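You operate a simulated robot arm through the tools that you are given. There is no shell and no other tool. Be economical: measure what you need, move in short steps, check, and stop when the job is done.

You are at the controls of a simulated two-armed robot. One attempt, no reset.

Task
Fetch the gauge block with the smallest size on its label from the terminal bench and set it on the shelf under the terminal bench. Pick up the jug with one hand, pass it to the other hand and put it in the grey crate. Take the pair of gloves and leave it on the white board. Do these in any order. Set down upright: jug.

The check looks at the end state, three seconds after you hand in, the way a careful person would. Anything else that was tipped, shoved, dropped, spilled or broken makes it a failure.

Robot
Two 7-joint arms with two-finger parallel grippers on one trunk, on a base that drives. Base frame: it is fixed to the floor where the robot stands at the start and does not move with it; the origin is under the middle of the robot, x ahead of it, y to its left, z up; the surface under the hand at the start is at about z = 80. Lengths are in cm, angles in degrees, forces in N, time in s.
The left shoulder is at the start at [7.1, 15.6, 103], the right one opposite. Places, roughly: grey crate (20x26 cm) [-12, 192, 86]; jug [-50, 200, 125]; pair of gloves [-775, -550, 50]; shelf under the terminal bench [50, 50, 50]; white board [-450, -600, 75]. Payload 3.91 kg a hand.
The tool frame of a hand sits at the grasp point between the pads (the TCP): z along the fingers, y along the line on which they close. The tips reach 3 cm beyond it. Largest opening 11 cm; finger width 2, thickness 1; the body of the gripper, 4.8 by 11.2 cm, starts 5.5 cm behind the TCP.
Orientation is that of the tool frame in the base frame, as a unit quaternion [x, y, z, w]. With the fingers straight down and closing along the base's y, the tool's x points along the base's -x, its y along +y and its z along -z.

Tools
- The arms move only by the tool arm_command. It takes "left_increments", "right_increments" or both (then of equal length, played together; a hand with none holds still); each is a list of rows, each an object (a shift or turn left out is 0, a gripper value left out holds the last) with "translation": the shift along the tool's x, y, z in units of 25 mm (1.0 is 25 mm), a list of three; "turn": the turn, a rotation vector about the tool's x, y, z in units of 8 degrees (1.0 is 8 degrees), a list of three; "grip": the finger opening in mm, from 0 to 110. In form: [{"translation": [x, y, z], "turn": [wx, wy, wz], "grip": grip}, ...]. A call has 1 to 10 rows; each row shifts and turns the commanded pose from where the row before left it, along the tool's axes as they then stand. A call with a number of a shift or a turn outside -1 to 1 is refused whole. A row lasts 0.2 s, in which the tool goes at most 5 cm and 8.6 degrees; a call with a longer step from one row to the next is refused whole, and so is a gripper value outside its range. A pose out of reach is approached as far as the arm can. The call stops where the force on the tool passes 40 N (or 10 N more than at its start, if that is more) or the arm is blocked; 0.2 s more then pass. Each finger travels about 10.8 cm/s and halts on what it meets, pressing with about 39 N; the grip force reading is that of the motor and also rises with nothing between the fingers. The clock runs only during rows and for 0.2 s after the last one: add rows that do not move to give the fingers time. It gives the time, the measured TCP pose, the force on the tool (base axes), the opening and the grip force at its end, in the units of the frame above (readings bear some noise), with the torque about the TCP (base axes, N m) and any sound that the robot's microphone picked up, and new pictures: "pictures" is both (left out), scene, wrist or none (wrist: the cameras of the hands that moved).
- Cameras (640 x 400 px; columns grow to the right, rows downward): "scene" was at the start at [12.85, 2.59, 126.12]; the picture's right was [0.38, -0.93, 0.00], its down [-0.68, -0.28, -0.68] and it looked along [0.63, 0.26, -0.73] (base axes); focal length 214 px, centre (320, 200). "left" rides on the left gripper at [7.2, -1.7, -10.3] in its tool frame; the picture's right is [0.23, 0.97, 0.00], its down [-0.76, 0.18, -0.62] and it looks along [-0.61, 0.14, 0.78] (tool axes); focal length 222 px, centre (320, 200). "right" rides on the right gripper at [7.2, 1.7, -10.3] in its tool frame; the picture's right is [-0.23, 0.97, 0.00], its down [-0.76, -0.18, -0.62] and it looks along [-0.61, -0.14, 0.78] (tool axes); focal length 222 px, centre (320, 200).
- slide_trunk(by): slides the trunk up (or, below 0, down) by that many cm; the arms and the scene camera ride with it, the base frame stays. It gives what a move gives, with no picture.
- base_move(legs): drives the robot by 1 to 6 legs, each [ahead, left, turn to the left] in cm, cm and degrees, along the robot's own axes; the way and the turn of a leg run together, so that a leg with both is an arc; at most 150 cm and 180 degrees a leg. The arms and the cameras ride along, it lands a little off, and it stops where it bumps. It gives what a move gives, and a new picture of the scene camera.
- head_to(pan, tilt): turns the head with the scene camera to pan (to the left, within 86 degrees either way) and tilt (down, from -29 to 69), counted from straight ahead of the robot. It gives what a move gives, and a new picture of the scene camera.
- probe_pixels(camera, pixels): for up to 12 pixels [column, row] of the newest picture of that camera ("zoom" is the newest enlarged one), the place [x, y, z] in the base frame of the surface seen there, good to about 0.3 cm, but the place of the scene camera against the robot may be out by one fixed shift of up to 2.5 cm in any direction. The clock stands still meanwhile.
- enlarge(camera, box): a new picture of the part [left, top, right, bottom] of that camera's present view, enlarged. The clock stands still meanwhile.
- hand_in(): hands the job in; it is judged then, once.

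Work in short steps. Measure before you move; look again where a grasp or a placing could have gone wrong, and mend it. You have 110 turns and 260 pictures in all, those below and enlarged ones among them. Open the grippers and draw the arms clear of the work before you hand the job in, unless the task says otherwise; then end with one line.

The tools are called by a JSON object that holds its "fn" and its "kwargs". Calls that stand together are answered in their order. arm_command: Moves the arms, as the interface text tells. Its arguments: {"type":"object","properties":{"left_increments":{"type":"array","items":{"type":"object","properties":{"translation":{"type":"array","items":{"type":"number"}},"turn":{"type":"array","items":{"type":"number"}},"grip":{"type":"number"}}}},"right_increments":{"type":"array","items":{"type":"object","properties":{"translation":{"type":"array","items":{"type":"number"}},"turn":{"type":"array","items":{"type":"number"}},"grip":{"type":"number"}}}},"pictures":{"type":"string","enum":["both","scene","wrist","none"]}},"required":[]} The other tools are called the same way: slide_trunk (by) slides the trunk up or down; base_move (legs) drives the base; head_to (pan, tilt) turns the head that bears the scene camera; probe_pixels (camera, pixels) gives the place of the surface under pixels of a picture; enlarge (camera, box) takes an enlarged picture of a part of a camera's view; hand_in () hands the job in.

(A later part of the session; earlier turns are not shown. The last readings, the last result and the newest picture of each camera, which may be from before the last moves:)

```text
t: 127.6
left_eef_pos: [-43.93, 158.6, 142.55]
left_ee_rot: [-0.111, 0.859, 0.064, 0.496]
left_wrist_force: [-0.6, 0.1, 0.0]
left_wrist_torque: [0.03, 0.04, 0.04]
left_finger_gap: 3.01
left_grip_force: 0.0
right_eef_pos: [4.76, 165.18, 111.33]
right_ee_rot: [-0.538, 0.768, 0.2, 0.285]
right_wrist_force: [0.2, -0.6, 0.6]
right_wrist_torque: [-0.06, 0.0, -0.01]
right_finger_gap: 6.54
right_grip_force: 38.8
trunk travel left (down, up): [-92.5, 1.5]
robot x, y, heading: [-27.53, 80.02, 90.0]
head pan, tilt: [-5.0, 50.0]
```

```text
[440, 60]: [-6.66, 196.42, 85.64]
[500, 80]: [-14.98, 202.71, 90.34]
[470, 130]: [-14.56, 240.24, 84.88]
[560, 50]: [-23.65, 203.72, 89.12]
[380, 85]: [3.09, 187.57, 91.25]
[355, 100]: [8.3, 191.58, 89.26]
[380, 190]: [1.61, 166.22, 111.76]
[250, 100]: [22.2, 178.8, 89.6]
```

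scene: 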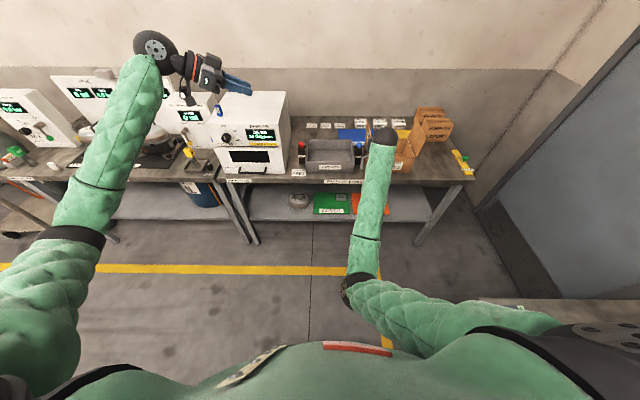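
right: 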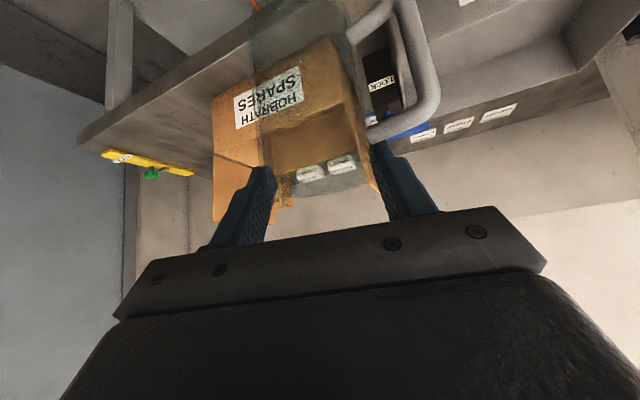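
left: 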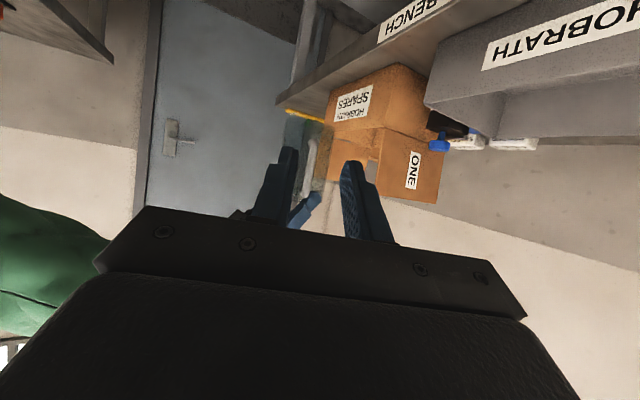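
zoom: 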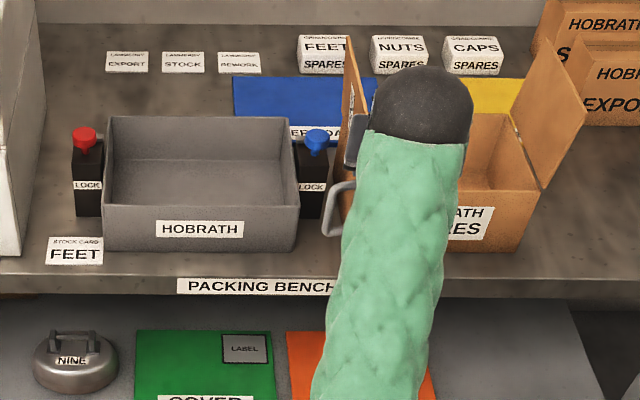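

Crate interior: floor z≈85.6, walls to 93.4, x −27…−1, y 182…202. Jug bottom now at z≈99.7, so I'll strafe left 19.5 cm and go forward 23 cm.

{"fn": "base_move", "kwargs": {"legs": [[0, 19.5, 0], [23, 0, 0]]}}

{"fn": "arm_command", "kwargs": {"right_increments": [{}], "pictures": "wrist"}}

{"fn": "enlarge", "kwargs": {"camera": "scene", "box": [260, 110, 460, 240]}}

```text
t: 130.5
left_eef_pos: [-63.82, 181.66, 142.54]
left_ee_rot: [-0.112, 0.858, 0.065, 0.497]
left_wrist_force: [-0.1, 0.0, 0.6]
left_wrist_torque: [0.03, 0.01, -0.04]
left_finger_gap: 2.99
left_grip_force: 0.1
right_eef_pos: [-15.15, 188.06, 111.34]
right_ee_rot: [-0.538, 0.768, 0.2, 0.285]
right_wrist_force: [-0.4, 0.6, -0.6]
right_wrist_torque: [0.02, -0.02, -0.04]
right_finger_gap: 6.54
right_grip_force: 39.3
trunk travel left (down, up): [-92.5, 1.5]
robot x, y, heading: [-47.22, 102.87, 89.8]
head pan, tilt: [-5.0, 50.0]
```

scene: 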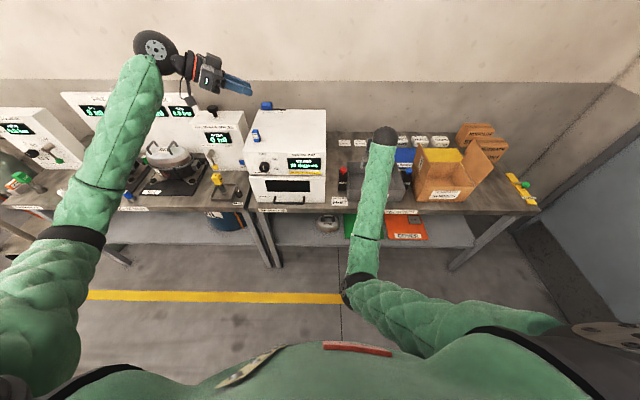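

```text
t: 130.9
left_eef_pos: [-63.75, 181.46, 142.5]
left_ee_rot: [-0.111, 0.858, 0.065, 0.497]
left_wrist_force: [0.3, -0.7, -0.2]
left_wrist_torque: [-0.01, 0.01, 0.04]
left_finger_gap: 3.01
left_grip_force: 0.1
right_eef_pos: [-15.15, 188.01, 111.33]
right_ee_rot: [-0.538, 0.767, 0.2, 0.285]
right_wrist_force: [-0.6, 0.9, -0.7]
right_wrist_torque: [-0.03, 0.01, -0.01]
right_finger_gap: 6.54
right_grip_force: 38.8
trunk travel left (down, up): [-92.5, 1.5]
robot x, y, heading: [-47.54, 103.07, 90.0]
head pan, tilt: [-5.0, 50.0]
```

right: 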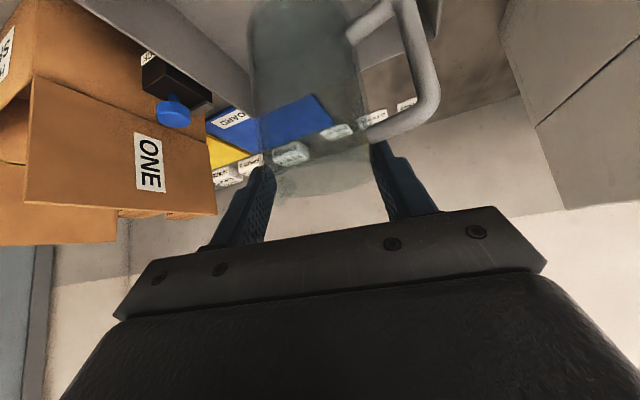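

```text
3.08 times, centred on (360, 175) of scene
```

zoom: 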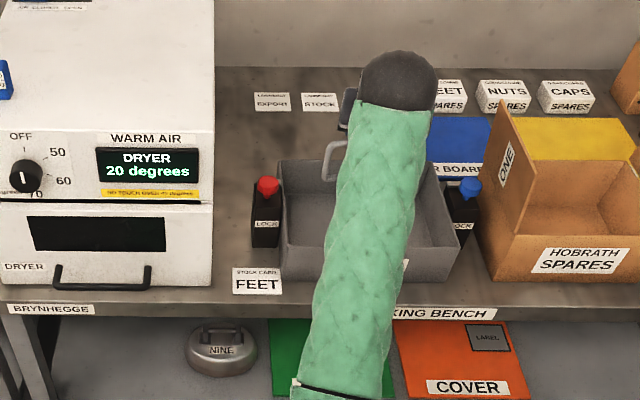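

Jug axis is over the crate at about (-14.9,189.5). Lower by the trunk 13 cm, keeping the arm posture.

{"fn": "slide_trunk", "kwargs": {"by": -13}}

{"fn": "arm_command", "kwargs": {"right_increments": [{}], "pictures": "both"}}

{"fn": "enlarge", "kwargs": {"camera": "right", "box": [180, 0, 500, 220]}}

```text
t: 132.5
left_eef_pos: [-63.77, 181.53, 129.5]
left_ee_rot: [-0.112, 0.858, 0.064, 0.497]
left_wrist_force: [-0.2, -0.2, -0.4]
left_wrist_torque: [0.0, 0.01, 0.01]
left_finger_gap: 2.99
left_grip_force: 0.0
right_eef_pos: [-15.09, 188.16, 98.29]
right_ee_rot: [-0.538, 0.767, 0.201, 0.286]
right_wrist_force: [-0.2, -1.1, -0.6]
right_wrist_torque: [-0.03, 0.01, 0.01]
right_finger_gap: 6.54
right_grip_force: 39.1
trunk travel left (down, up): [-79.5, 14.5]
robot x, y, heading: [-47.66, 103.02, 89.7]
head pan, tilt: [-5.0, 50.0]
```

```text
t: 132.9
left_eef_pos: [-63.81, 181.54, 129.55]
left_ee_rot: [-0.111, 0.859, 0.064, 0.496]
left_wrist_force: [0.4, 0.4, -0.3]
left_wrist_torque: [0.0, 0.0, 0.0]
left_finger_gap: 3.01
left_grip_force: 0.0
right_eef_pos: [-15.01, 188.11, 98.1]
right_ee_rot: [-0.538, 0.768, 0.199, 0.284]
right_wrist_force: [0.5, 0.6, -0.1]
right_wrist_torque: [0.01, -0.02, 0.0]
right_finger_gap: 6.57
right_grip_force: 39.3
trunk travel left (down, up): [-79.5, 14.5]
robot x, y, heading: [-47.3, 102.82, 90.0]
head pan, tilt: [-5.0, 50.0]
```

scene: 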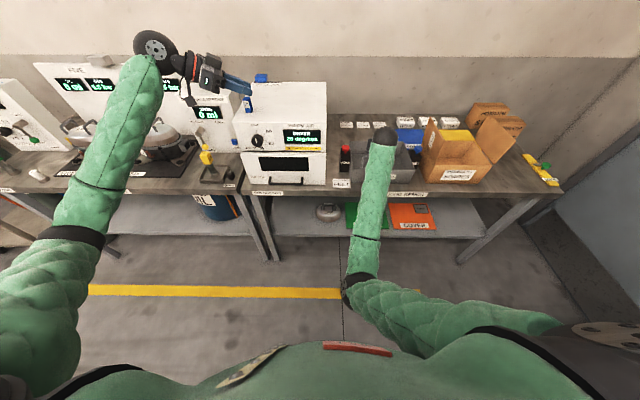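
right: 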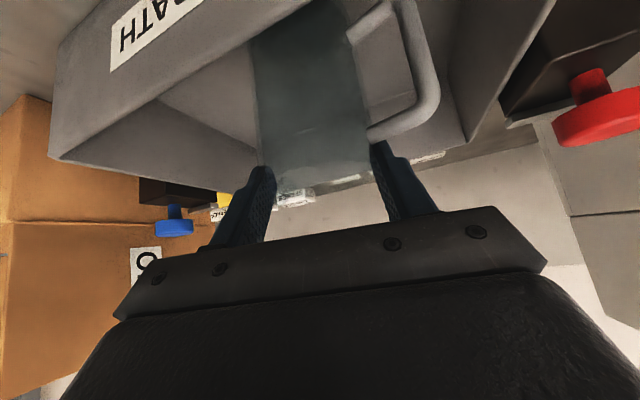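

```text
1.82 times, centred on (340, 110) of right
```

zoom: 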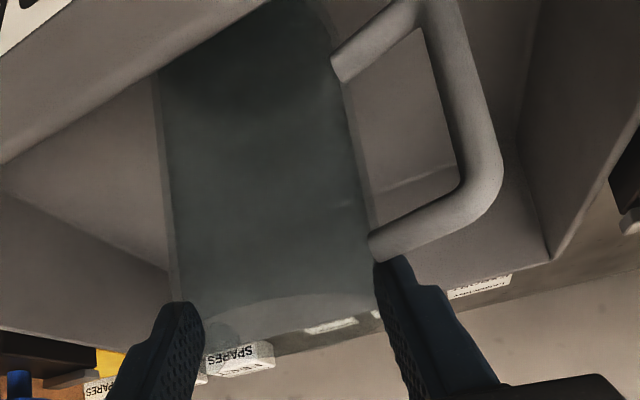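

Jug is inside the walls, about 1 cm above the floor. Lower in 3 mm rows while watching the force.

{"fn": "arm_command", "kwargs": {"right_increments": [{"translation": [0.08, 0, 0.09]}, {"translation": [0.08, 0, 0.09]}, {"translation": [0.08, 0, 0.09]}, {}], "pictures": "none"}}

```text
t: 133.9
left_eef_pos: [-63.85, 181.65, 129.54]
left_ee_rot: [-0.112, 0.858, 0.065, 0.497]
left_wrist_force: [-0.7, 0.6, 0.1]
left_wrist_torque: [-0.05, 0.02, 0.01]
left_finger_gap: 2.98
left_grip_force: 0.1
right_eef_pos: [-15.13, 188.25, 97.44]
right_ee_rot: [-0.538, 0.767, 0.201, 0.286]
right_wrist_force: [1.4, 2.7, 7.7]
right_wrist_torque: [0.52, -0.37, 0.0]
right_finger_gap: 6.53
right_grip_force: 39.2
trunk travel left (down, up): [-79.5, 14.5]
robot x, y, heading: [-47.28, 102.99, 90.1]
head pan, tilt: [-5.0, 50.0]
```

Contact felt (7.7 N up). Release by opening slowly.

{"fn": "arm_command", "kwargs": {"right_increments": [{"grip": 68}, {"grip": 72}, {"grip": 85}, {"grip": 100}, {}, {}], "pictures": "wrist"}}

```text
t: 135.3
left_eef_pos: [-63.74, 181.68, 129.53]
left_ee_rot: [-0.111, 0.858, 0.065, 0.497]
left_wrist_force: [0.6, 0.3, -0.4]
left_wrist_torque: [0.0, -0.01, 0.0]
left_finger_gap: 3.0
left_grip_force: 0.1
right_eef_pos: [-15.03, 188.1, 97.14]
right_ee_rot: [-0.538, 0.767, 0.2, 0.285]
right_wrist_force: [0.4, -1.0, 0.5]
right_wrist_torque: [0.02, 0.02, -0.04]
right_finger_gap: 10.0
right_grip_force: 0.0
trunk travel left (down, up): [-79.5, 14.5]
robot x, y, heading: [-47.25, 103.0, 89.8]
head pan, tilt: [-5.0, 50.0]
```

right: 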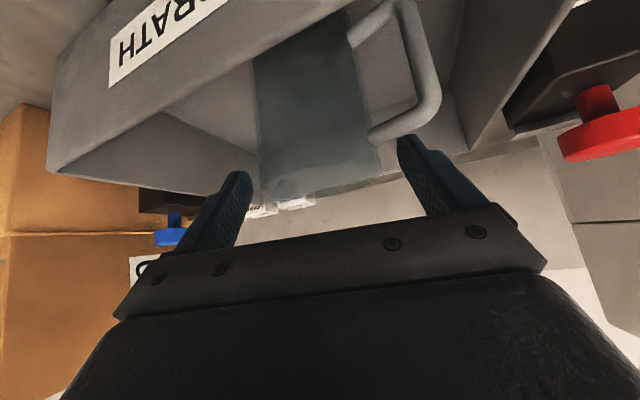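

Jug stands free, upright. Raise the trunk straight up to withdraw the fingers, then drive back.

{"fn": "slide_trunk", "kwargs": {"by": 14}}

{"fn": "base_move", "kwargs": {"legs": [[-45, 0, 0]]}}

{"fn": "enlarge", "kwargs": {"camera": "scene", "box": [250, 60, 450, 220]}}

```text
t: 137.0
left_eef_pos: [-63.81, 181.64, 143.51]
left_ee_rot: [-0.111, 0.859, 0.064, 0.496]
left_wrist_force: [-0.1, 0.3, 0.4]
left_wrist_torque: [-0.01, 0.0, -0.02]
left_finger_gap: 3.01
left_grip_force: 0.1
right_eef_pos: [-15.11, 188.2, 111.27]
right_ee_rot: [-0.538, 0.768, 0.2, 0.285]
right_wrist_force: [-1.2, 0.0, 0.4]
right_wrist_torque: [-0.02, 0.0, 0.04]
right_finger_gap: 10.01
right_grip_force: 0.1
trunk travel left (down, up): [-93.5, 0.5]
robot x, y, heading: [-47.7, 102.57, 90.0]
head pan, tilt: [-5.0, 50.0]
```

```text
t: 139.7
left_eef_pos: [-64.02, 136.82, 143.37]
left_ee_rot: [-0.114, 0.858, 0.066, 0.496]
left_wrist_force: [-0.4, 0.4, -0.8]
left_wrist_torque: [-0.02, 0.0, 0.0]
left_finger_gap: 2.98
left_grip_force: 0.0
right_eef_pos: [-15.49, 143.57, 111.28]
right_ee_rot: [-0.541, 0.765, 0.201, 0.284]
right_wrist_force: [0.7, 0.2, 0.4]
right_wrist_torque: [0.01, 0.02, 0.01]
right_finger_gap: 9.96
right_grip_force: 0.1
trunk travel left (down, up): [-93.5, 0.5]
robot x, y, heading: [-47.44, 58.3, 90.7]
head pan, tilt: [-5.0, 50.0]
```

scene: 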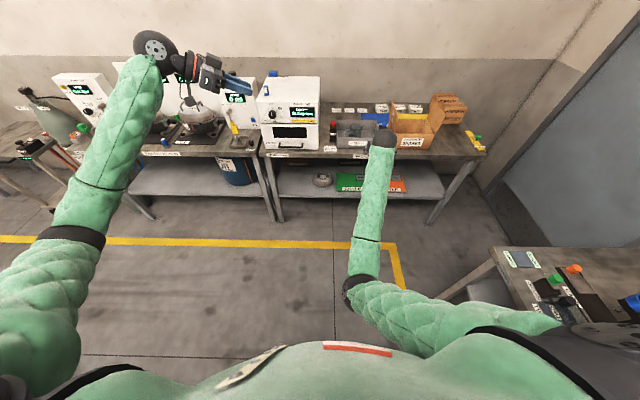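

```text
2.50 times, centred on (350, 140) of scene
```

zoom: 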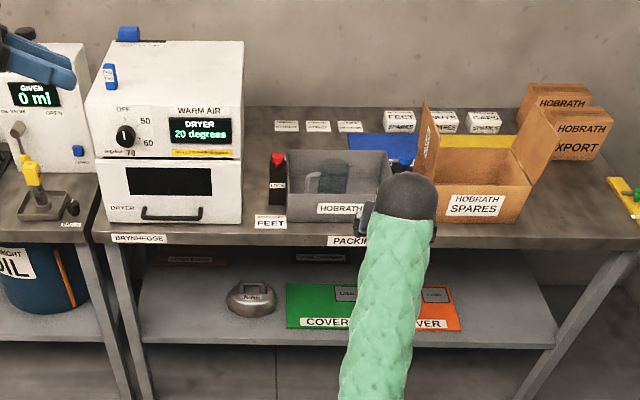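

Jug stands upright in the crate. Now the gloves at about (-775,-550): I'll turn left to face that way and look for a path.

{"fn": "base_move", "kwargs": {"legs": [[0, 0, 120]]}}

{"fn": "head_to", "kwargs": {"pan": 0, "tilt": 15}}

```text
t: 145.1
left_eef_pos: [-105.85, 3.26, 143.52]
left_ee_rot: [0.803, -0.322, -0.465, -0.187]
left_wrist_force: [-0.2, -0.2, -0.4]
left_wrist_torque: [0.01, 0.01, -0.03]
left_finger_gap: 3.0
left_grip_force: 0.0
right_eef_pos: [-136.93, 41.12, 111.33]
right_ee_rot: [0.932, 0.095, -0.347, 0.036]
right_wrist_force: [-0.5, -0.5, -0.7]
right_wrist_torque: [0.01, -0.01, -0.01]
right_finger_gap: 10.01
right_grip_force: 0.1
trunk travel left (down, up): [-93.5, 0.5]
robot x, y, heading: [-47.5, 58.34, -148.6]
head pan, tilt: [-5.0, 50.0]
```

scene: 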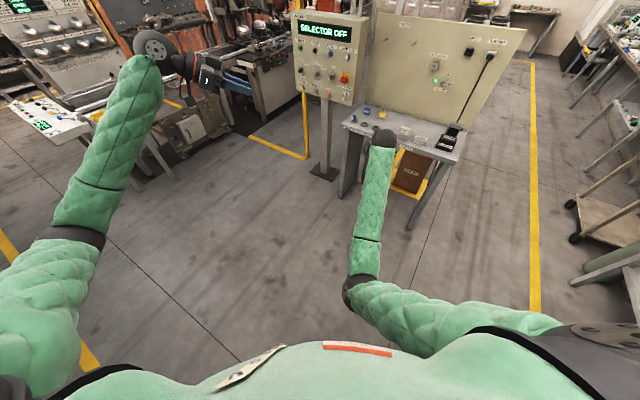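

```text
t: 146.1
left_eef_pos: [-105.65, 3.19, 143.47]
left_ee_rot: [0.804, -0.322, -0.465, -0.186]
left_wrist_force: [0.2, 0.0, 0.4]
left_wrist_torque: [0.02, 0.0, -0.03]
left_finger_gap: 2.98
left_grip_force: 0.1
right_eef_pos: [-136.98, 41.25, 111.37]
right_ee_rot: [0.932, 0.096, -0.348, 0.036]
right_wrist_force: [-0.5, -0.7, -0.7]
right_wrist_torque: [0.0, 0.04, -0.01]
right_finger_gap: 10.0
right_grip_force: 0.1
trunk travel left (down, up): [-93.5, 0.5]
robot x, y, heading: [-46.93, 58.4, -148.3]
head pan, tilt: [0.0, 15.0]
```

scene: 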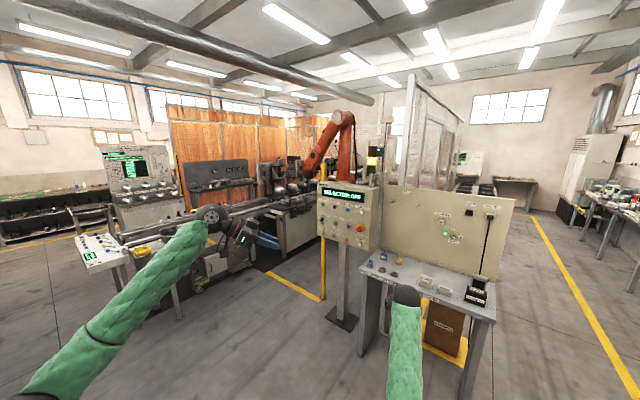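

The middle is occupied by a machine cell; I need a map. Probing obstacles and floor, and looking left and right.

{"fn": "probe_pixels", "kwargs": {"camera": "scene", "pixels": [[340, 320], [470, 380], [365, 350], [560, 270], [620, 370], [180, 315], [280, 250], [100, 265], [60, 230], [510, 180], [530, 210], [20, 200]]}}

{"fn": "head_to", "kwargs": {"pan": 50, "tilt": 15}}

```text
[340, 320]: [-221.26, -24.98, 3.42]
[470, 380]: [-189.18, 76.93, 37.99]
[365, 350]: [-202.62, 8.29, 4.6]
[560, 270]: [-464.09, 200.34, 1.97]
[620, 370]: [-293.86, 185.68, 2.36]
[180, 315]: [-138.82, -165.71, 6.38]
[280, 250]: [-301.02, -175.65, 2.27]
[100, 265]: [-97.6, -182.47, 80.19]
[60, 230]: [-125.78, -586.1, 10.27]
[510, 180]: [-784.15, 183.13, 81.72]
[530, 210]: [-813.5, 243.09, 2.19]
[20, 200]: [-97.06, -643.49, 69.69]
```

```text
t: 147.3
left_eef_pos: [-105.87, 3.22, 143.55]
left_ee_rot: [0.803, -0.322, -0.465, -0.187]
left_wrist_force: [0.1, 0.2, 0.3]
left_wrist_torque: [-0.03, 0.0, 0.03]
left_finger_gap: 3.0
left_grip_force: 0.0
right_eef_pos: [-136.91, 41.23, 111.28]
right_ee_rot: [0.933, 0.094, -0.346, 0.035]
right_wrist_force: [0.1, -0.3, 0.9]
right_wrist_torque: [0.01, -0.01, -0.01]
right_finger_gap: 9.98
right_grip_force: 0.0
trunk travel left (down, up): [-93.5, 0.5]
robot x, y, heading: [-47.46, 58.08, -148.6]
head pan, tilt: [50.0, 15.0]
```

scene: 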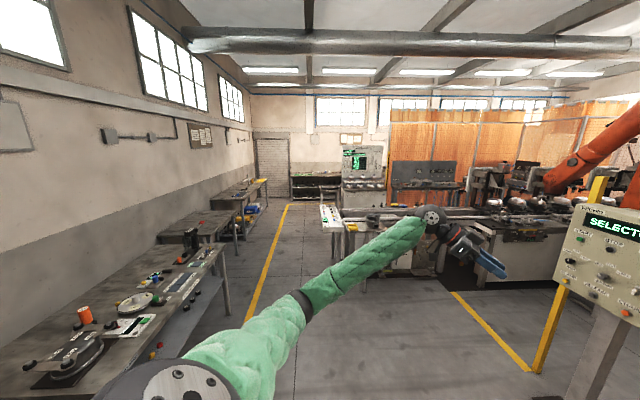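

The aisle along x≈-40 runs south to y≈-580. I'll turn to face -y and drive down it.

{"fn": "base_move", "kwargs": {"legs": [[0, 0, 58.6], [120, 8, 0]]}}

{"fn": "head_to", "kwargs": {"pan": -20, "tilt": 20}}

```text
t: 156.1
left_eef_pos: [-30.56, -143.32, 143.47]
left_ee_rot: [0.861, 0.09, -0.498, 0.052]
left_wrist_force: [-0.5, 0.7, 0.3]
left_wrist_torque: [-0.01, -0.02, 0.03]
left_finger_gap: 3.01
left_grip_force: 0.1
right_eef_pos: [-79.44, -147.68, 111.32]
right_ee_rot: [0.78, 0.519, -0.291, 0.193]
right_wrist_force: [0.3, -1.2, -0.4]
right_wrist_torque: [0.01, 0.02, -0.03]
right_finger_gap: 9.99
right_grip_force: 0.1
trunk travel left (down, up): [-93.5, 0.5]
robot x, y, heading: [-43.29, -64.21, -93.0]
head pan, tilt: [50.0, 15.0]
```

scene: 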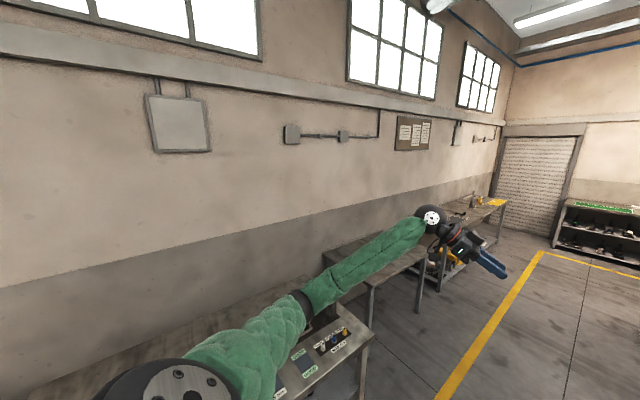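

```text
t: 157.5
left_eef_pos: [-30.56, -143.53, 143.48]
left_ee_rot: [0.861, 0.09, -0.498, 0.052]
left_wrist_force: [0.0, -0.3, -0.1]
left_wrist_torque: [0.02, -0.02, 0.0]
left_finger_gap: 2.99
left_grip_force: 0.1
right_eef_pos: [-79.49, -147.83, 111.27]
right_ee_rot: [0.78, 0.52, -0.289, 0.193]
right_wrist_force: [-0.4, 0.6, 0.3]
right_wrist_torque: [0.02, 0.02, -0.02]
right_finger_gap: 9.99
right_grip_force: 0.2
trunk travel left (down, up): [-93.5, 0.5]
robot x, y, heading: [-42.92, -64.35, -92.9]
head pan, tilt: [-20.0, 20.0]
```

scene: 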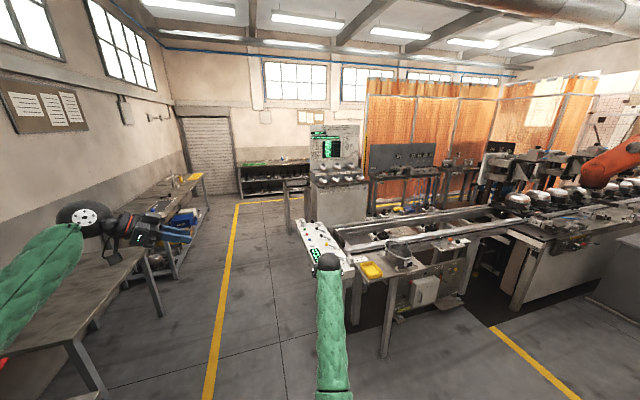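

The right hand is near the panel stand ahead at (325,245). Probing clearances before shifting left.

{"fn": "probe_pixels", "kwargs": {"camera": "scene", "pixels": [[300, 225], [320, 260], [290, 185], [310, 200], [215, 330], [150, 300], [205, 210], [290, 240], [250, 215], [180, 235], [145, 250], [265, 190]]}}

```text
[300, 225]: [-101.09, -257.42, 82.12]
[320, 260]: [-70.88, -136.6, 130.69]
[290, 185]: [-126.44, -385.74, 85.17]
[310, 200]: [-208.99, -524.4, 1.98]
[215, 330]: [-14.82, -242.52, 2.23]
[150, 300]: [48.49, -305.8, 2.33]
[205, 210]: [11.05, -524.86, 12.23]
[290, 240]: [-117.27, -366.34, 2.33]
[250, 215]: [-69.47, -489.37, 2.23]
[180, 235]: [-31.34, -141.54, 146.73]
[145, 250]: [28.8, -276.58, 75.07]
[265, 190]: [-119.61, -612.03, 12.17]
```

Clear aisle spans x≈-98…+28. Shift left, straighten and drive 380 cm south.

{"fn": "base_move", "kwargs": {"legs": [[0, 13, 3], [130, 0, 0], [130, 0, 0], [110, 0, 0]]}}

{"fn": "head_to", "kwargs": {"pan": -70, "tilt": 20}}

```text
t: 176.4
left_eef_pos: [12.86, -511.96, 143.46]
left_ee_rot: [0.853, 0.146, -0.493, 0.084]
left_wrist_force: [-0.2, 0.0, -0.1]
left_wrist_torque: [0.04, -0.02, -0.03]
left_finger_gap: 3.02
left_grip_force: 0.0
right_eef_pos: [-35.19, -522.43, 111.27]
right_ee_rot: [0.745, 0.569, -0.277, 0.212]
right_wrist_force: [-0.3, 0.3, -1.2]
right_wrist_torque: [0.01, -0.01, 0.01]
right_finger_gap: 9.99
right_grip_force: 0.0
trunk travel left (down, up): [-93.5, 0.5]
robot x, y, heading: [-9.57, -435.29, -85.3]
head pan, tilt: [-20.0, 20.0]
stopped in leg 4: the robot was blocked; the commanded pose is now the measured one
```

scene: 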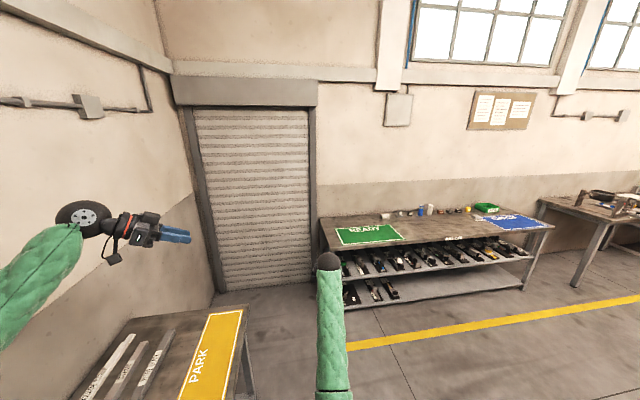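

```text
t: 177.6
left_eef_pos: [12.8, -511.85, 143.58]
left_ee_rot: [0.853, 0.146, -0.494, 0.085]
left_wrist_force: [-0.5, 0.6, 0.0]
left_wrist_torque: [0.02, -0.01, 0.0]
left_finger_gap: 3.03
left_grip_force: 0.1
right_eef_pos: [-35.1, -522.33, 111.35]
right_ee_rot: [0.745, 0.569, -0.277, 0.212]
right_wrist_force: [1.1, -0.3, -0.5]
right_wrist_torque: [0.0, -0.04, 0.01]
right_finger_gap: 9.97
right_grip_force: 0.1
trunk travel left (down, up): [-93.5, 0.5]
robot x, y, heading: [-9.69, -435.05, -85.3]
head pan, tilt: [-70.0, 20.0]
```

scene: 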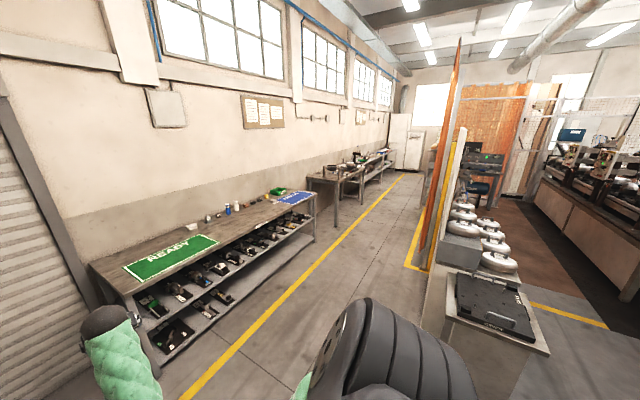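

I touched the east bench; I'll strafe right away from it, and measure the west corridor visible here.

{"fn": "probe_pixels", "kwargs": {"camera": "scene", "pixels": [[300, 290], [405, 265], [430, 275], [445, 340], [440, 390], [330, 215], [360, 215], [318, 240], [395, 190], [400, 150], [380, 165], [345, 190]]}}

{"fn": "base_move", "kwargs": {"legs": [[0, -30, -5]]}}

```text
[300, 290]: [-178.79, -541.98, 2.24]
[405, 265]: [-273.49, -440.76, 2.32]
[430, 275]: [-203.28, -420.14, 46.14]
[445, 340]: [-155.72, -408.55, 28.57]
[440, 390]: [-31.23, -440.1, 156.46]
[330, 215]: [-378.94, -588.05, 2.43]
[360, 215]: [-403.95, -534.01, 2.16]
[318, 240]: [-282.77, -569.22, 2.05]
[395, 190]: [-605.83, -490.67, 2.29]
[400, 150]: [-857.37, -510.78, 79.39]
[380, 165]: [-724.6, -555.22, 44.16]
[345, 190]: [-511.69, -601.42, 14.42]
```

```text
t: 179.7
left_eef_pos: [-24.34, -514.7, 143.62]
left_ee_rot: [0.859, 0.107, -0.497, 0.062]
left_wrist_force: [-0.4, -0.4, 0.6]
left_wrist_torque: [0.03, 0.0, 0.01]
left_finger_gap: 3.0
left_grip_force: 0.2
right_eef_pos: [-73.12, -520.89, 111.37]
right_ee_rot: [0.77, 0.534, -0.287, 0.199]
right_wrist_force: [-0.9, -0.3, 0.8]
right_wrist_torque: [-0.02, -0.01, 0.02]
right_finger_gap: 10.01
right_grip_force: 0.1
trunk travel left (down, up): [-93.5, 0.5]
robot x, y, heading: [-39.7, -436.09, -90.6]
head pan, tilt: [-70.0, 20.0]
```

scene: 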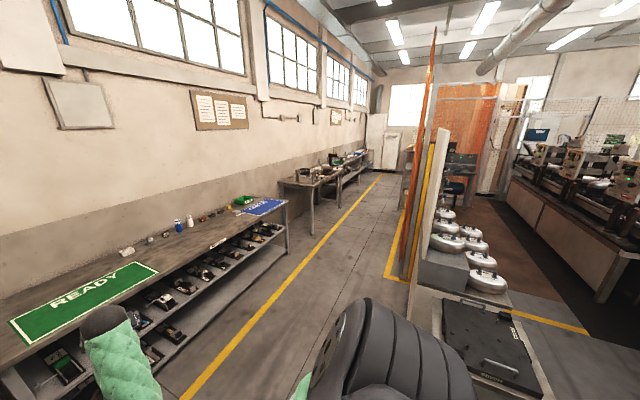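

Corridor west runs between racks (y≈-585) and the fence (y≈-440); centre y≈-505. Go forward 68, turn right 90°, then west.

{"fn": "base_move", "kwargs": {"legs": [[68, 0, 0], [0, 0, -89.4]]}}

{"fn": "head_to", "kwargs": {"pan": 15, "tilt": 20}}

```text
t: 187.2
left_eef_pos: [-118.71, -523.55, 143.57]
left_ee_rot: [0.693, -0.52, -0.4, -0.3]
left_wrist_force: [0.1, -0.5, -0.5]
left_wrist_torque: [-0.01, -0.02, 0.01]
left_finger_gap: 3.01
left_grip_force: 0.0
right_eef_pos: [-126.52, -474.93, 111.29]
right_ee_rot: [0.925, -0.151, -0.343, -0.057]
right_wrist_force: [-0.1, -0.5, -1.3]
right_wrist_torque: [-0.02, 0.02, 0.04]
right_finger_gap: 9.98
right_grip_force: 0.1
trunk travel left (down, up): [-93.5, 0.5]
robot x, y, heading: [-40.76, -505.09, -178.5]
head pan, tilt: [-70.0, 20.0]
```

scene: 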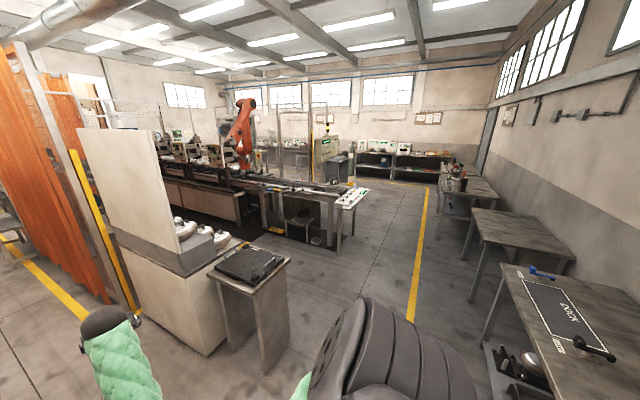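

```text
t: 188.8
left_eef_pos: [-118.67, -523.42, 143.5]
left_ee_rot: [0.693, -0.52, -0.4, -0.3]
left_wrist_force: [-0.2, 0.3, -0.9]
left_wrist_torque: [0.0, -0.01, 0.0]
left_finger_gap: 3.0
left_grip_force: 0.1
right_eef_pos: [-126.52, -475.1, 111.26]
right_ee_rot: [0.925, -0.152, -0.344, -0.056]
right_wrist_force: [-0.1, 0.3, -0.7]
right_wrist_torque: [-0.03, 0.03, 0.0]
right_finger_gap: 10.0
right_grip_force: 0.0
trunk travel left (down, up): [-93.5, 0.5]
robot x, y, heading: [-40.72, -505.31, -178.6]
head pan, tilt: [15.0, 20.0]
```

scene: 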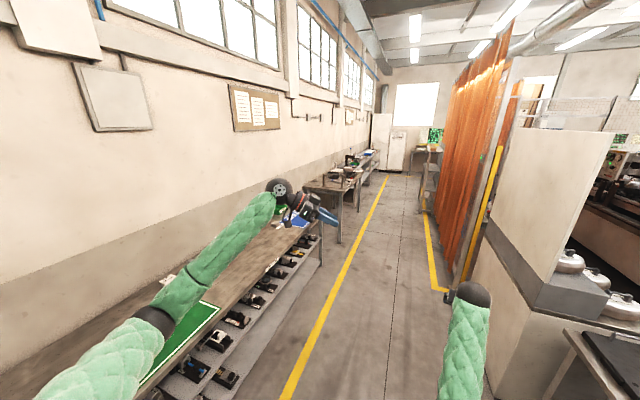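

The corridor ahead is clear. Drive west 300 cm, then inspect.

{"fn": "base_move", "kwargs": {"legs": [[150, 0, -1], [150, 0, 0]]}}

{"fn": "head_to", "kwargs": {"pan": 30, "tilt": 25}}

```text
t: 203.2
left_eef_pos: [-417.86, -525.61, 143.63]
left_ee_rot: [0.689, -0.525, -0.397, -0.303]
left_wrist_force: [0.1, 0.3, -0.5]
left_wrist_torque: [-0.01, -0.01, -0.01]
left_finger_gap: 3.03
left_grip_force: 0.1
right_eef_pos: [-424.69, -477.1, 111.33]
right_ee_rot: [0.924, -0.159, -0.343, -0.058]
right_wrist_force: [-1.0, 0.1, 0.9]
right_wrist_torque: [-0.04, 0.02, -0.01]
right_finger_gap: 9.99
right_grip_force: 0.1
trunk travel left (down, up): [-93.5, 0.5]
robot x, y, heading: [-339.37, -508.82, -179.4]
head pan, tilt: [15.0, 20.0]
```

scene: 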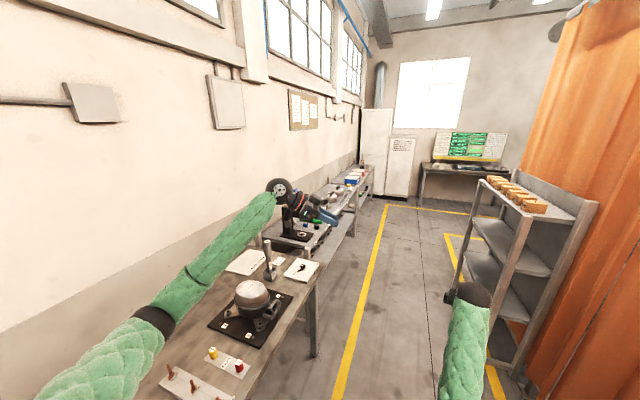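

```text
t: 204.0
left_eef_pos: [-417.84, -525.8, 143.43]
left_ee_rot: [0.688, -0.526, -0.396, -0.304]
left_wrist_force: [-1.2, 0.3, 0.0]
left_wrist_torque: [0.02, -0.02, 0.02]
left_finger_gap: 3.01
left_grip_force: 0.0
right_eef_pos: [-424.85, -477.06, 111.31]
right_ee_rot: [0.924, -0.159, -0.343, -0.059]
right_wrist_force: [-0.2, -1.4, 0.2]
right_wrist_torque: [-0.02, -0.01, -0.04]
right_finger_gap: 10.04
right_grip_force: 0.0
trunk travel left (down, up): [-93.5, 0.5]
robot x, y, heading: [-339.48, -508.61, -179.4]
head pan, tilt: [30.0, 25.0]
```

scene: 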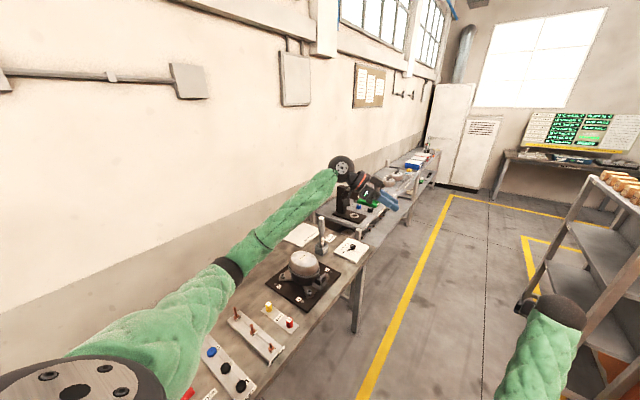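

A white sheet/board appears at (350,248) and another at (303,234), and a rack on the right. Probing these.

{"fn": "enlarge", "kwargs": {"camera": "scene", "box": [270, 180, 440, 300]}}

{"fn": "probe_pixels", "kwargs": {"camera": "scene", "pixels": [[350, 248], [303, 234], [520, 305], [580, 220], [600, 190], [545, 265], [360, 280], [430, 160], [400, 170], [355, 185], [410, 195], [590, 300]]}}

```text
3.33 times, centred on (355, 240) of scene
```

zoom: 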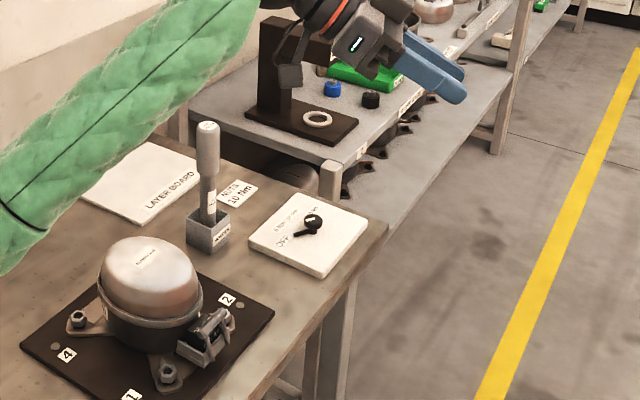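

```text
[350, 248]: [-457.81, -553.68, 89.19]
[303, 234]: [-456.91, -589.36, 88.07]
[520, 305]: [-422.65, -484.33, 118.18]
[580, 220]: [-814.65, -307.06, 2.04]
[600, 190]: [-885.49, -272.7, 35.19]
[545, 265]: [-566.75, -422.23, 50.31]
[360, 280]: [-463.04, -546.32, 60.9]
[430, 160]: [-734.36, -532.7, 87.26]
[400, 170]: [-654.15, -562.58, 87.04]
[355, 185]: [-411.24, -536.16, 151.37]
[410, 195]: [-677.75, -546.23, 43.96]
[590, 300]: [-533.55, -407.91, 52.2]
```

The white "LAYER BOARD" is on the middle table near (-456,-590). Continue west 290 cm to look for the gloves.

{"fn": "base_move", "kwargs": {"legs": [[150, 0, -0.6], [140, 0, 0]]}}

{"fn": "head_to", "kwargs": {"pan": 35, "tilt": 30}}

```text
t: 218.1
left_eef_pos: [-711.06, -520.86, 143.6]
left_ee_rot: [0.682, -0.534, -0.393, -0.308]
left_wrist_force: [-0.3, 0.1, 0.6]
left_wrist_torque: [0.03, 0.02, 0.0]
left_finger_gap: 3.0
left_grip_force: 0.0
right_eef_pos: [-716.81, -472.17, 111.26]
right_ee_rot: [0.922, -0.17, -0.343, -0.063]
right_wrist_force: [0.9, 0.2, -0.2]
right_wrist_torque: [-0.03, -0.02, 0.0]
right_finger_gap: 9.99
right_grip_force: 0.1
trunk travel left (down, up): [-93.5, 0.5]
robot x, y, heading: [-632.21, -506.04, 179.1]
head pan, tilt: [30.0, 25.0]
```

scene: 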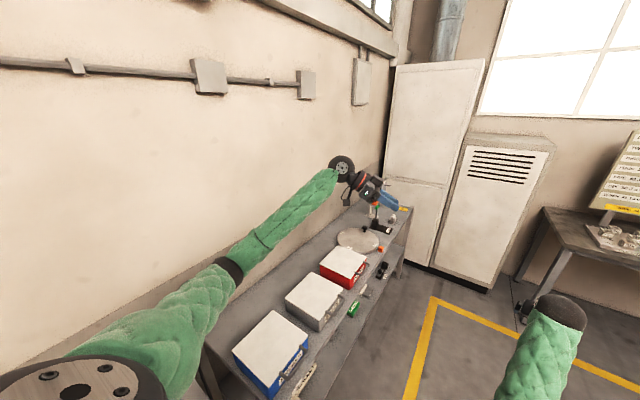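

```text
t: 218.8
left_eef_pos: [-711.01, -520.87, 143.44]
left_ee_rot: [0.682, -0.534, -0.393, -0.308]
left_wrist_force: [-0.3, -0.1, -0.4]
left_wrist_torque: [-0.01, 0.02, -0.02]
left_finger_gap: 3.01
left_grip_force: 0.1
right_eef_pos: [-716.93, -472.09, 111.32]
right_ee_rot: [0.922, -0.171, -0.343, -0.064]
right_wrist_force: [0.5, 0.1, 0.1]
right_wrist_torque: [-0.01, 0.03, -0.01]
right_finger_gap: 10.0
right_grip_force: 0.1
trunk travel left (down, up): [-93.5, 0.5]
robot x, y, heading: [-632.03, -505.6, 179.3]
head pan, tilt: [35.0, 30.0]
```

scene: 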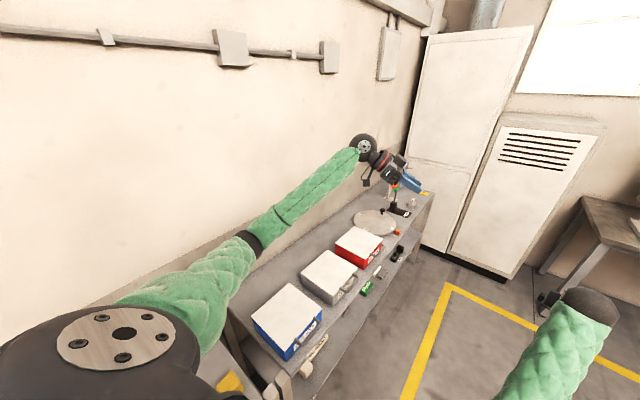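

Shelf items at (320,350), (365,290), (380,272): zoom to find the gloves.

{"fn": "enlarge", "kwargs": {"camera": "scene", "box": [230, 190, 450, 395]}}

{"fn": "probe_pixels", "kwargs": {"camera": "scene", "pixels": [[318, 352], [306, 370], [280, 385], [365, 290], [378, 272], [400, 250], [340, 330], [330, 310], [325, 300], [433, 210], [400, 340]]}}

```text
1.95 times, centred on (340, 292) of scene
```

zoom: 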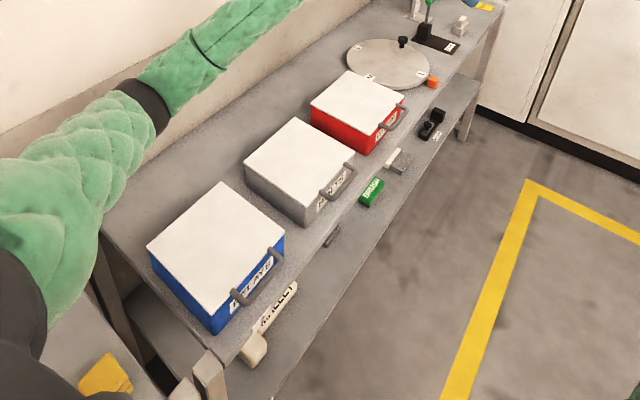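

```text
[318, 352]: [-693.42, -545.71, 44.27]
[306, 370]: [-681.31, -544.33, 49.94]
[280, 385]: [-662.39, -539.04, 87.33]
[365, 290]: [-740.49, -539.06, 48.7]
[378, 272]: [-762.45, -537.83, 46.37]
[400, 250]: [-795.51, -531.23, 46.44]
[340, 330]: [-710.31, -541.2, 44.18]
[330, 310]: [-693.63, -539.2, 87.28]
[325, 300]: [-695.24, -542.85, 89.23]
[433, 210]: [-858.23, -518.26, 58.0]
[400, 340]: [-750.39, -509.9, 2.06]
```

Gloves aren't visible from here (likely deeper on the shelf). I'll move north and west, then face the bench from further back.

{"fn": "base_move", "kwargs": {"legs": [[0, -50, 0], [105, 0, 0], [0, 0, 90]]}}

{"fn": "slide_trunk", "kwargs": {"by": -35}}

{"fn": "head_to", "kwargs": {"pan": 0, "tilt": 35}}

```text
t: 230.5
left_eef_pos: [-720.89, -532.64, 143.53]
left_ee_rot: [0.86, 0.1, -0.497, 0.057]
left_wrist_force: [0.1, -0.1, -0.5]
left_wrist_torque: [-0.01, 0.03, -0.01]
left_finger_gap: 3.01
left_grip_force: 0.2
right_eef_pos: [-769.88, -537.91, 111.37]
right_ee_rot: [0.775, 0.528, -0.288, 0.196]
right_wrist_force: [0.4, -0.1, 0.1]
right_wrist_torque: [0.03, -0.01, -0.01]
right_finger_gap: 10.02
right_grip_force: 0.0
trunk travel left (down, up): [-93.5, 0.5]
robot x, y, heading: [-734.91, -453.69, -91.4]
head pan, tilt: [35.0, 30.0]
```

scene: 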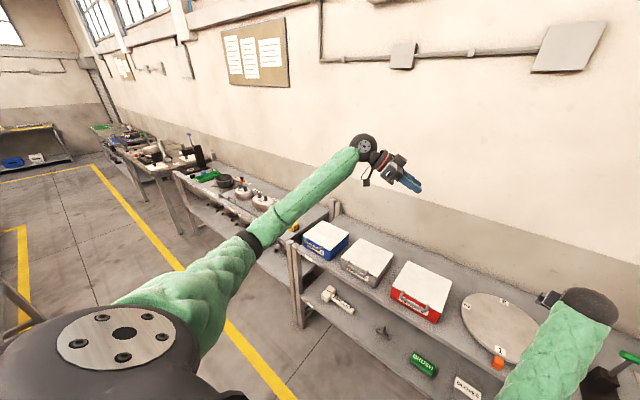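

```text
t: 232.6
left_eef_pos: [-721.0, -532.54, 122.08]
left_ee_rot: [0.86, 0.1, -0.498, 0.057]
left_wrist_force: [0.6, -0.3, 0.1]
left_wrist_torque: [0.0, 0.01, -0.01]
left_finger_gap: 3.04
left_grip_force: 0.1
right_eef_pos: [-769.83, -538.08, 90.74]
right_ee_rot: [0.773, 0.525, -0.294, 0.201]
right_wrist_force: [1.3, 8.2, 11.3]
right_wrist_torque: [-0.08, -0.49, 0.55]
right_finger_gap: 9.92
right_grip_force: 0.0
trunk travel left (down, up): [-72.0, 22.0]
robot x, y, heading: [-735.0, -453.6, -91.8]
head pan, tilt: [35.0, 30.0]
stopped: the force on the tool passed its limit at 56 N (the readings are from after the stop); the commanded pose is now the measured one
```

```text
t: 233.6
left_eef_pos: [-721.1, -532.63, 122.08]
left_ee_rot: [0.86, 0.1, -0.497, 0.058]
left_wrist_force: [0.5, 0.4, 0.1]
left_wrist_torque: [0.0, 0.0, -0.02]
left_finger_gap: 3.03
left_grip_force: 0.1
right_eef_pos: [-769.84, -538.03, 90.69]
right_ee_rot: [0.773, 0.525, -0.292, 0.202]
right_wrist_force: [-1.6, -3.1, 12.1]
right_wrist_torque: [-0.42, -0.47, -0.3]
right_finger_gap: 9.98
right_grip_force: 0.1
trunk travel left (down, up): [-72.0, 22.0]
robot x, y, heading: [-735.49, -453.37, -91.4]
head pan, tilt: [0.0, 35.0]
```

scene: 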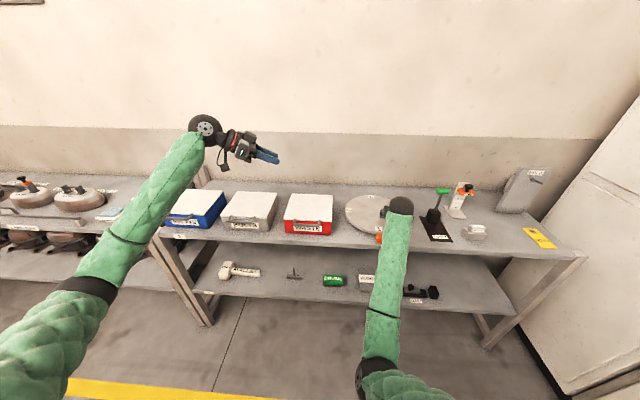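

The right hand pressed on the bench; I must raise the trunk at once and check for damage.

{"fn": "slide_trunk", "kwargs": {"by": 18}}

{"fn": "base_move", "kwargs": {"legs": [[-30, 0, 0]]}}

{"fn": "enlarge", "kwargs": {"camera": "scene", "box": [200, 160, 560, 340]}}

```text
t: 235.6
left_eef_pos: [-721.04, -532.69, 139.84]
left_ee_rot: [0.86, 0.101, -0.497, 0.058]
left_wrist_force: [-0.7, -0.2, 0.4]
left_wrist_torque: [-0.03, 0.0, -0.01]
left_finger_gap: 3.0
left_grip_force: 0.1
right_eef_pos: [-769.88, -538.03, 108.59]
right_ee_rot: [0.773, 0.526, -0.291, 0.201]
right_wrist_force: [-1.0, 0.7, -0.8]
right_wrist_torque: [0.04, -0.03, -0.02]
right_finger_gap: 9.98
right_grip_force: 0.0
trunk travel left (down, up): [-90.0, 4.0]
robot x, y, heading: [-734.96, -453.58, -91.6]
head pan, tilt: [0.0, 35.0]
```

```text
t: 237.6
left_eef_pos: [-720.1, -502.77, 139.98]
left_ee_rot: [0.86, 0.101, -0.497, 0.057]
left_wrist_force: [-0.4, -0.6, -0.4]
left_wrist_torque: [0.03, 0.0, -0.01]
left_finger_gap: 3.0
left_grip_force: 0.0
right_eef_pos: [-768.99, -508.2, 108.47]
right_ee_rot: [0.772, 0.527, -0.292, 0.202]
right_wrist_force: [-0.3, 1.0, 0.5]
right_wrist_torque: [0.0, -0.02, 0.01]
right_finger_gap: 10.0
right_grip_force: 0.1
trunk travel left (down, up): [-90.0, 4.0]
robot x, y, heading: [-734.27, -423.84, -91.4]
head pan, tilt: [0.0, 35.0]
```

scene: 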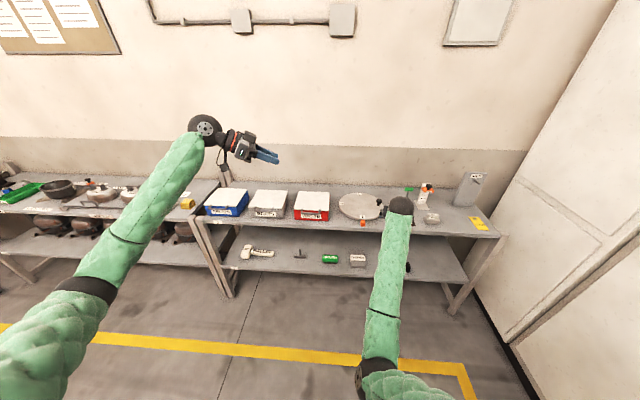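

```text
1.78 times, centred on (380, 250) of scene
```

zoom: 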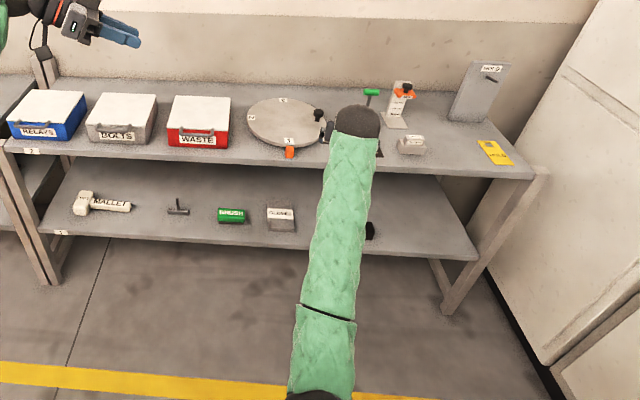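

The item labelled "GLOVES" is on the shelf next to BRUSH, zoom (281,217). Measure it closely.

{"fn": "enlarge", "kwargs": {"camera": "scene", "box": [310, 240, 390, 290]}}

{"fn": "probe_pixels", "kwargs": {"camera": "scene", "pixels": [[351, 255], [364, 255], [351, 265], [365, 265], [358, 259], [358, 275], [330, 258], [358, 285], [340, 283], [340, 232], [320, 262]]}}

```text
8.00 times, centred on (350, 265) of scene
```

zoom: 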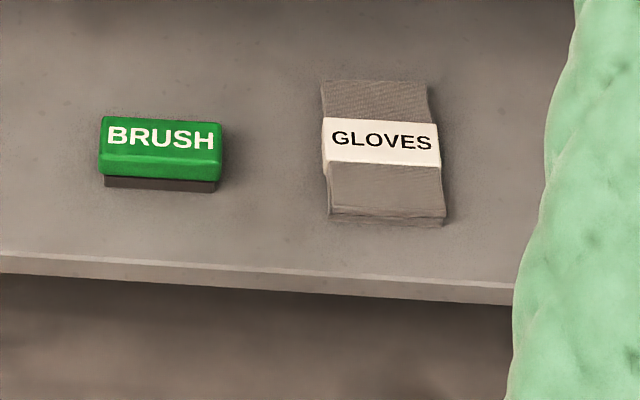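

```text
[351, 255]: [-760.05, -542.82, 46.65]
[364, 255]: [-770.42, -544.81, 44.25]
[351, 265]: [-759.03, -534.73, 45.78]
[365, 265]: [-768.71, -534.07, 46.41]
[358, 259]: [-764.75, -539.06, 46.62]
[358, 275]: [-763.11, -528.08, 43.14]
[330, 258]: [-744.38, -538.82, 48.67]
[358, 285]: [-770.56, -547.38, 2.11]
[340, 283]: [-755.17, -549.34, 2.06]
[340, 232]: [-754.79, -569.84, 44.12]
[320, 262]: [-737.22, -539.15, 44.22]
```

Gloves: ~10 cm wide, top z≈44.4 on a shelf at z≈42.1, long axis toward azimuth -94°. My right hand points 20° right of the robot's nose, so I'll retract the left arm, turn the robot 17° left and stage in front.

{"fn": "arm_command", "kwargs": {"left_increments": [{"translation": [0, -1, -0.3]}, {"translation": [0, -1, -0.3]}, {"translation": [0, -1, -0.3]}, {"translation": [0, -1, -0.3]}, {"translation": [0, -1, -0.3]}, {"translation": [0, -1, -0.3]}, {"translation": [0, -1, -0.3]}, {"translation": [0, -1, -0.3]}], "right_increments": [{"grip": 110}, {}, {}, {}, {}, {}, {}, {}], "pictures": "none"}}

{"fn": "base_move", "kwargs": {"legs": [[0, 0, 17.4], [-9, -26.5, 0]]}}

```text
t: 239.4
left_eef_pos: [-719.64, -481.86, 142.94]
left_ee_rot: [0.86, 0.1, -0.497, 0.057]
left_wrist_force: [0.3, -0.3, 0.3]
left_wrist_torque: [-0.03, 0.06, 0.01]
left_finger_gap: 3.02
left_grip_force: 0.1
right_eef_pos: [-768.94, -508.05, 108.63]
right_ee_rot: [0.773, 0.526, -0.293, 0.202]
right_wrist_force: [-0.5, -0.2, 0.2]
right_wrist_torque: [0.01, -0.01, 0.05]
right_finger_gap: 11.02
right_grip_force: 0.0
trunk travel left (down, up): [-90.0, 4.0]
robot x, y, heading: [-734.08, -423.78, -91.3]
head pan, tilt: [0.0, 35.0]
```

```text
t: 242.4
left_eef_pos: [-731.3, -473.89, 142.84]
left_ee_rot: [0.835, 0.228, -0.483, 0.131]
left_wrist_force: [0.3, -0.7, -0.4]
left_wrist_torque: [-0.01, -0.01, -0.01]
left_finger_gap: 3.0
left_grip_force: 0.0
right_eef_pos: [-770.85, -513.31, 108.52]
right_ee_rot: [0.686, 0.636, -0.258, 0.242]
right_wrist_force: [0.5, 0.0, 0.1]
right_wrist_torque: [0.03, 0.02, 0.03]
right_finger_gap: 10.99
right_grip_force: 0.0
trunk travel left (down, up): [-90.0, 4.0]
robot x, y, heading: [-762.41, -422.46, -74.4]
head pan, tilt: [0.0, 35.0]
```

scene: 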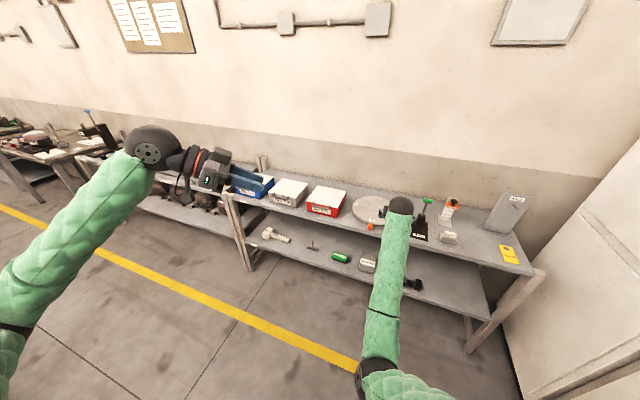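

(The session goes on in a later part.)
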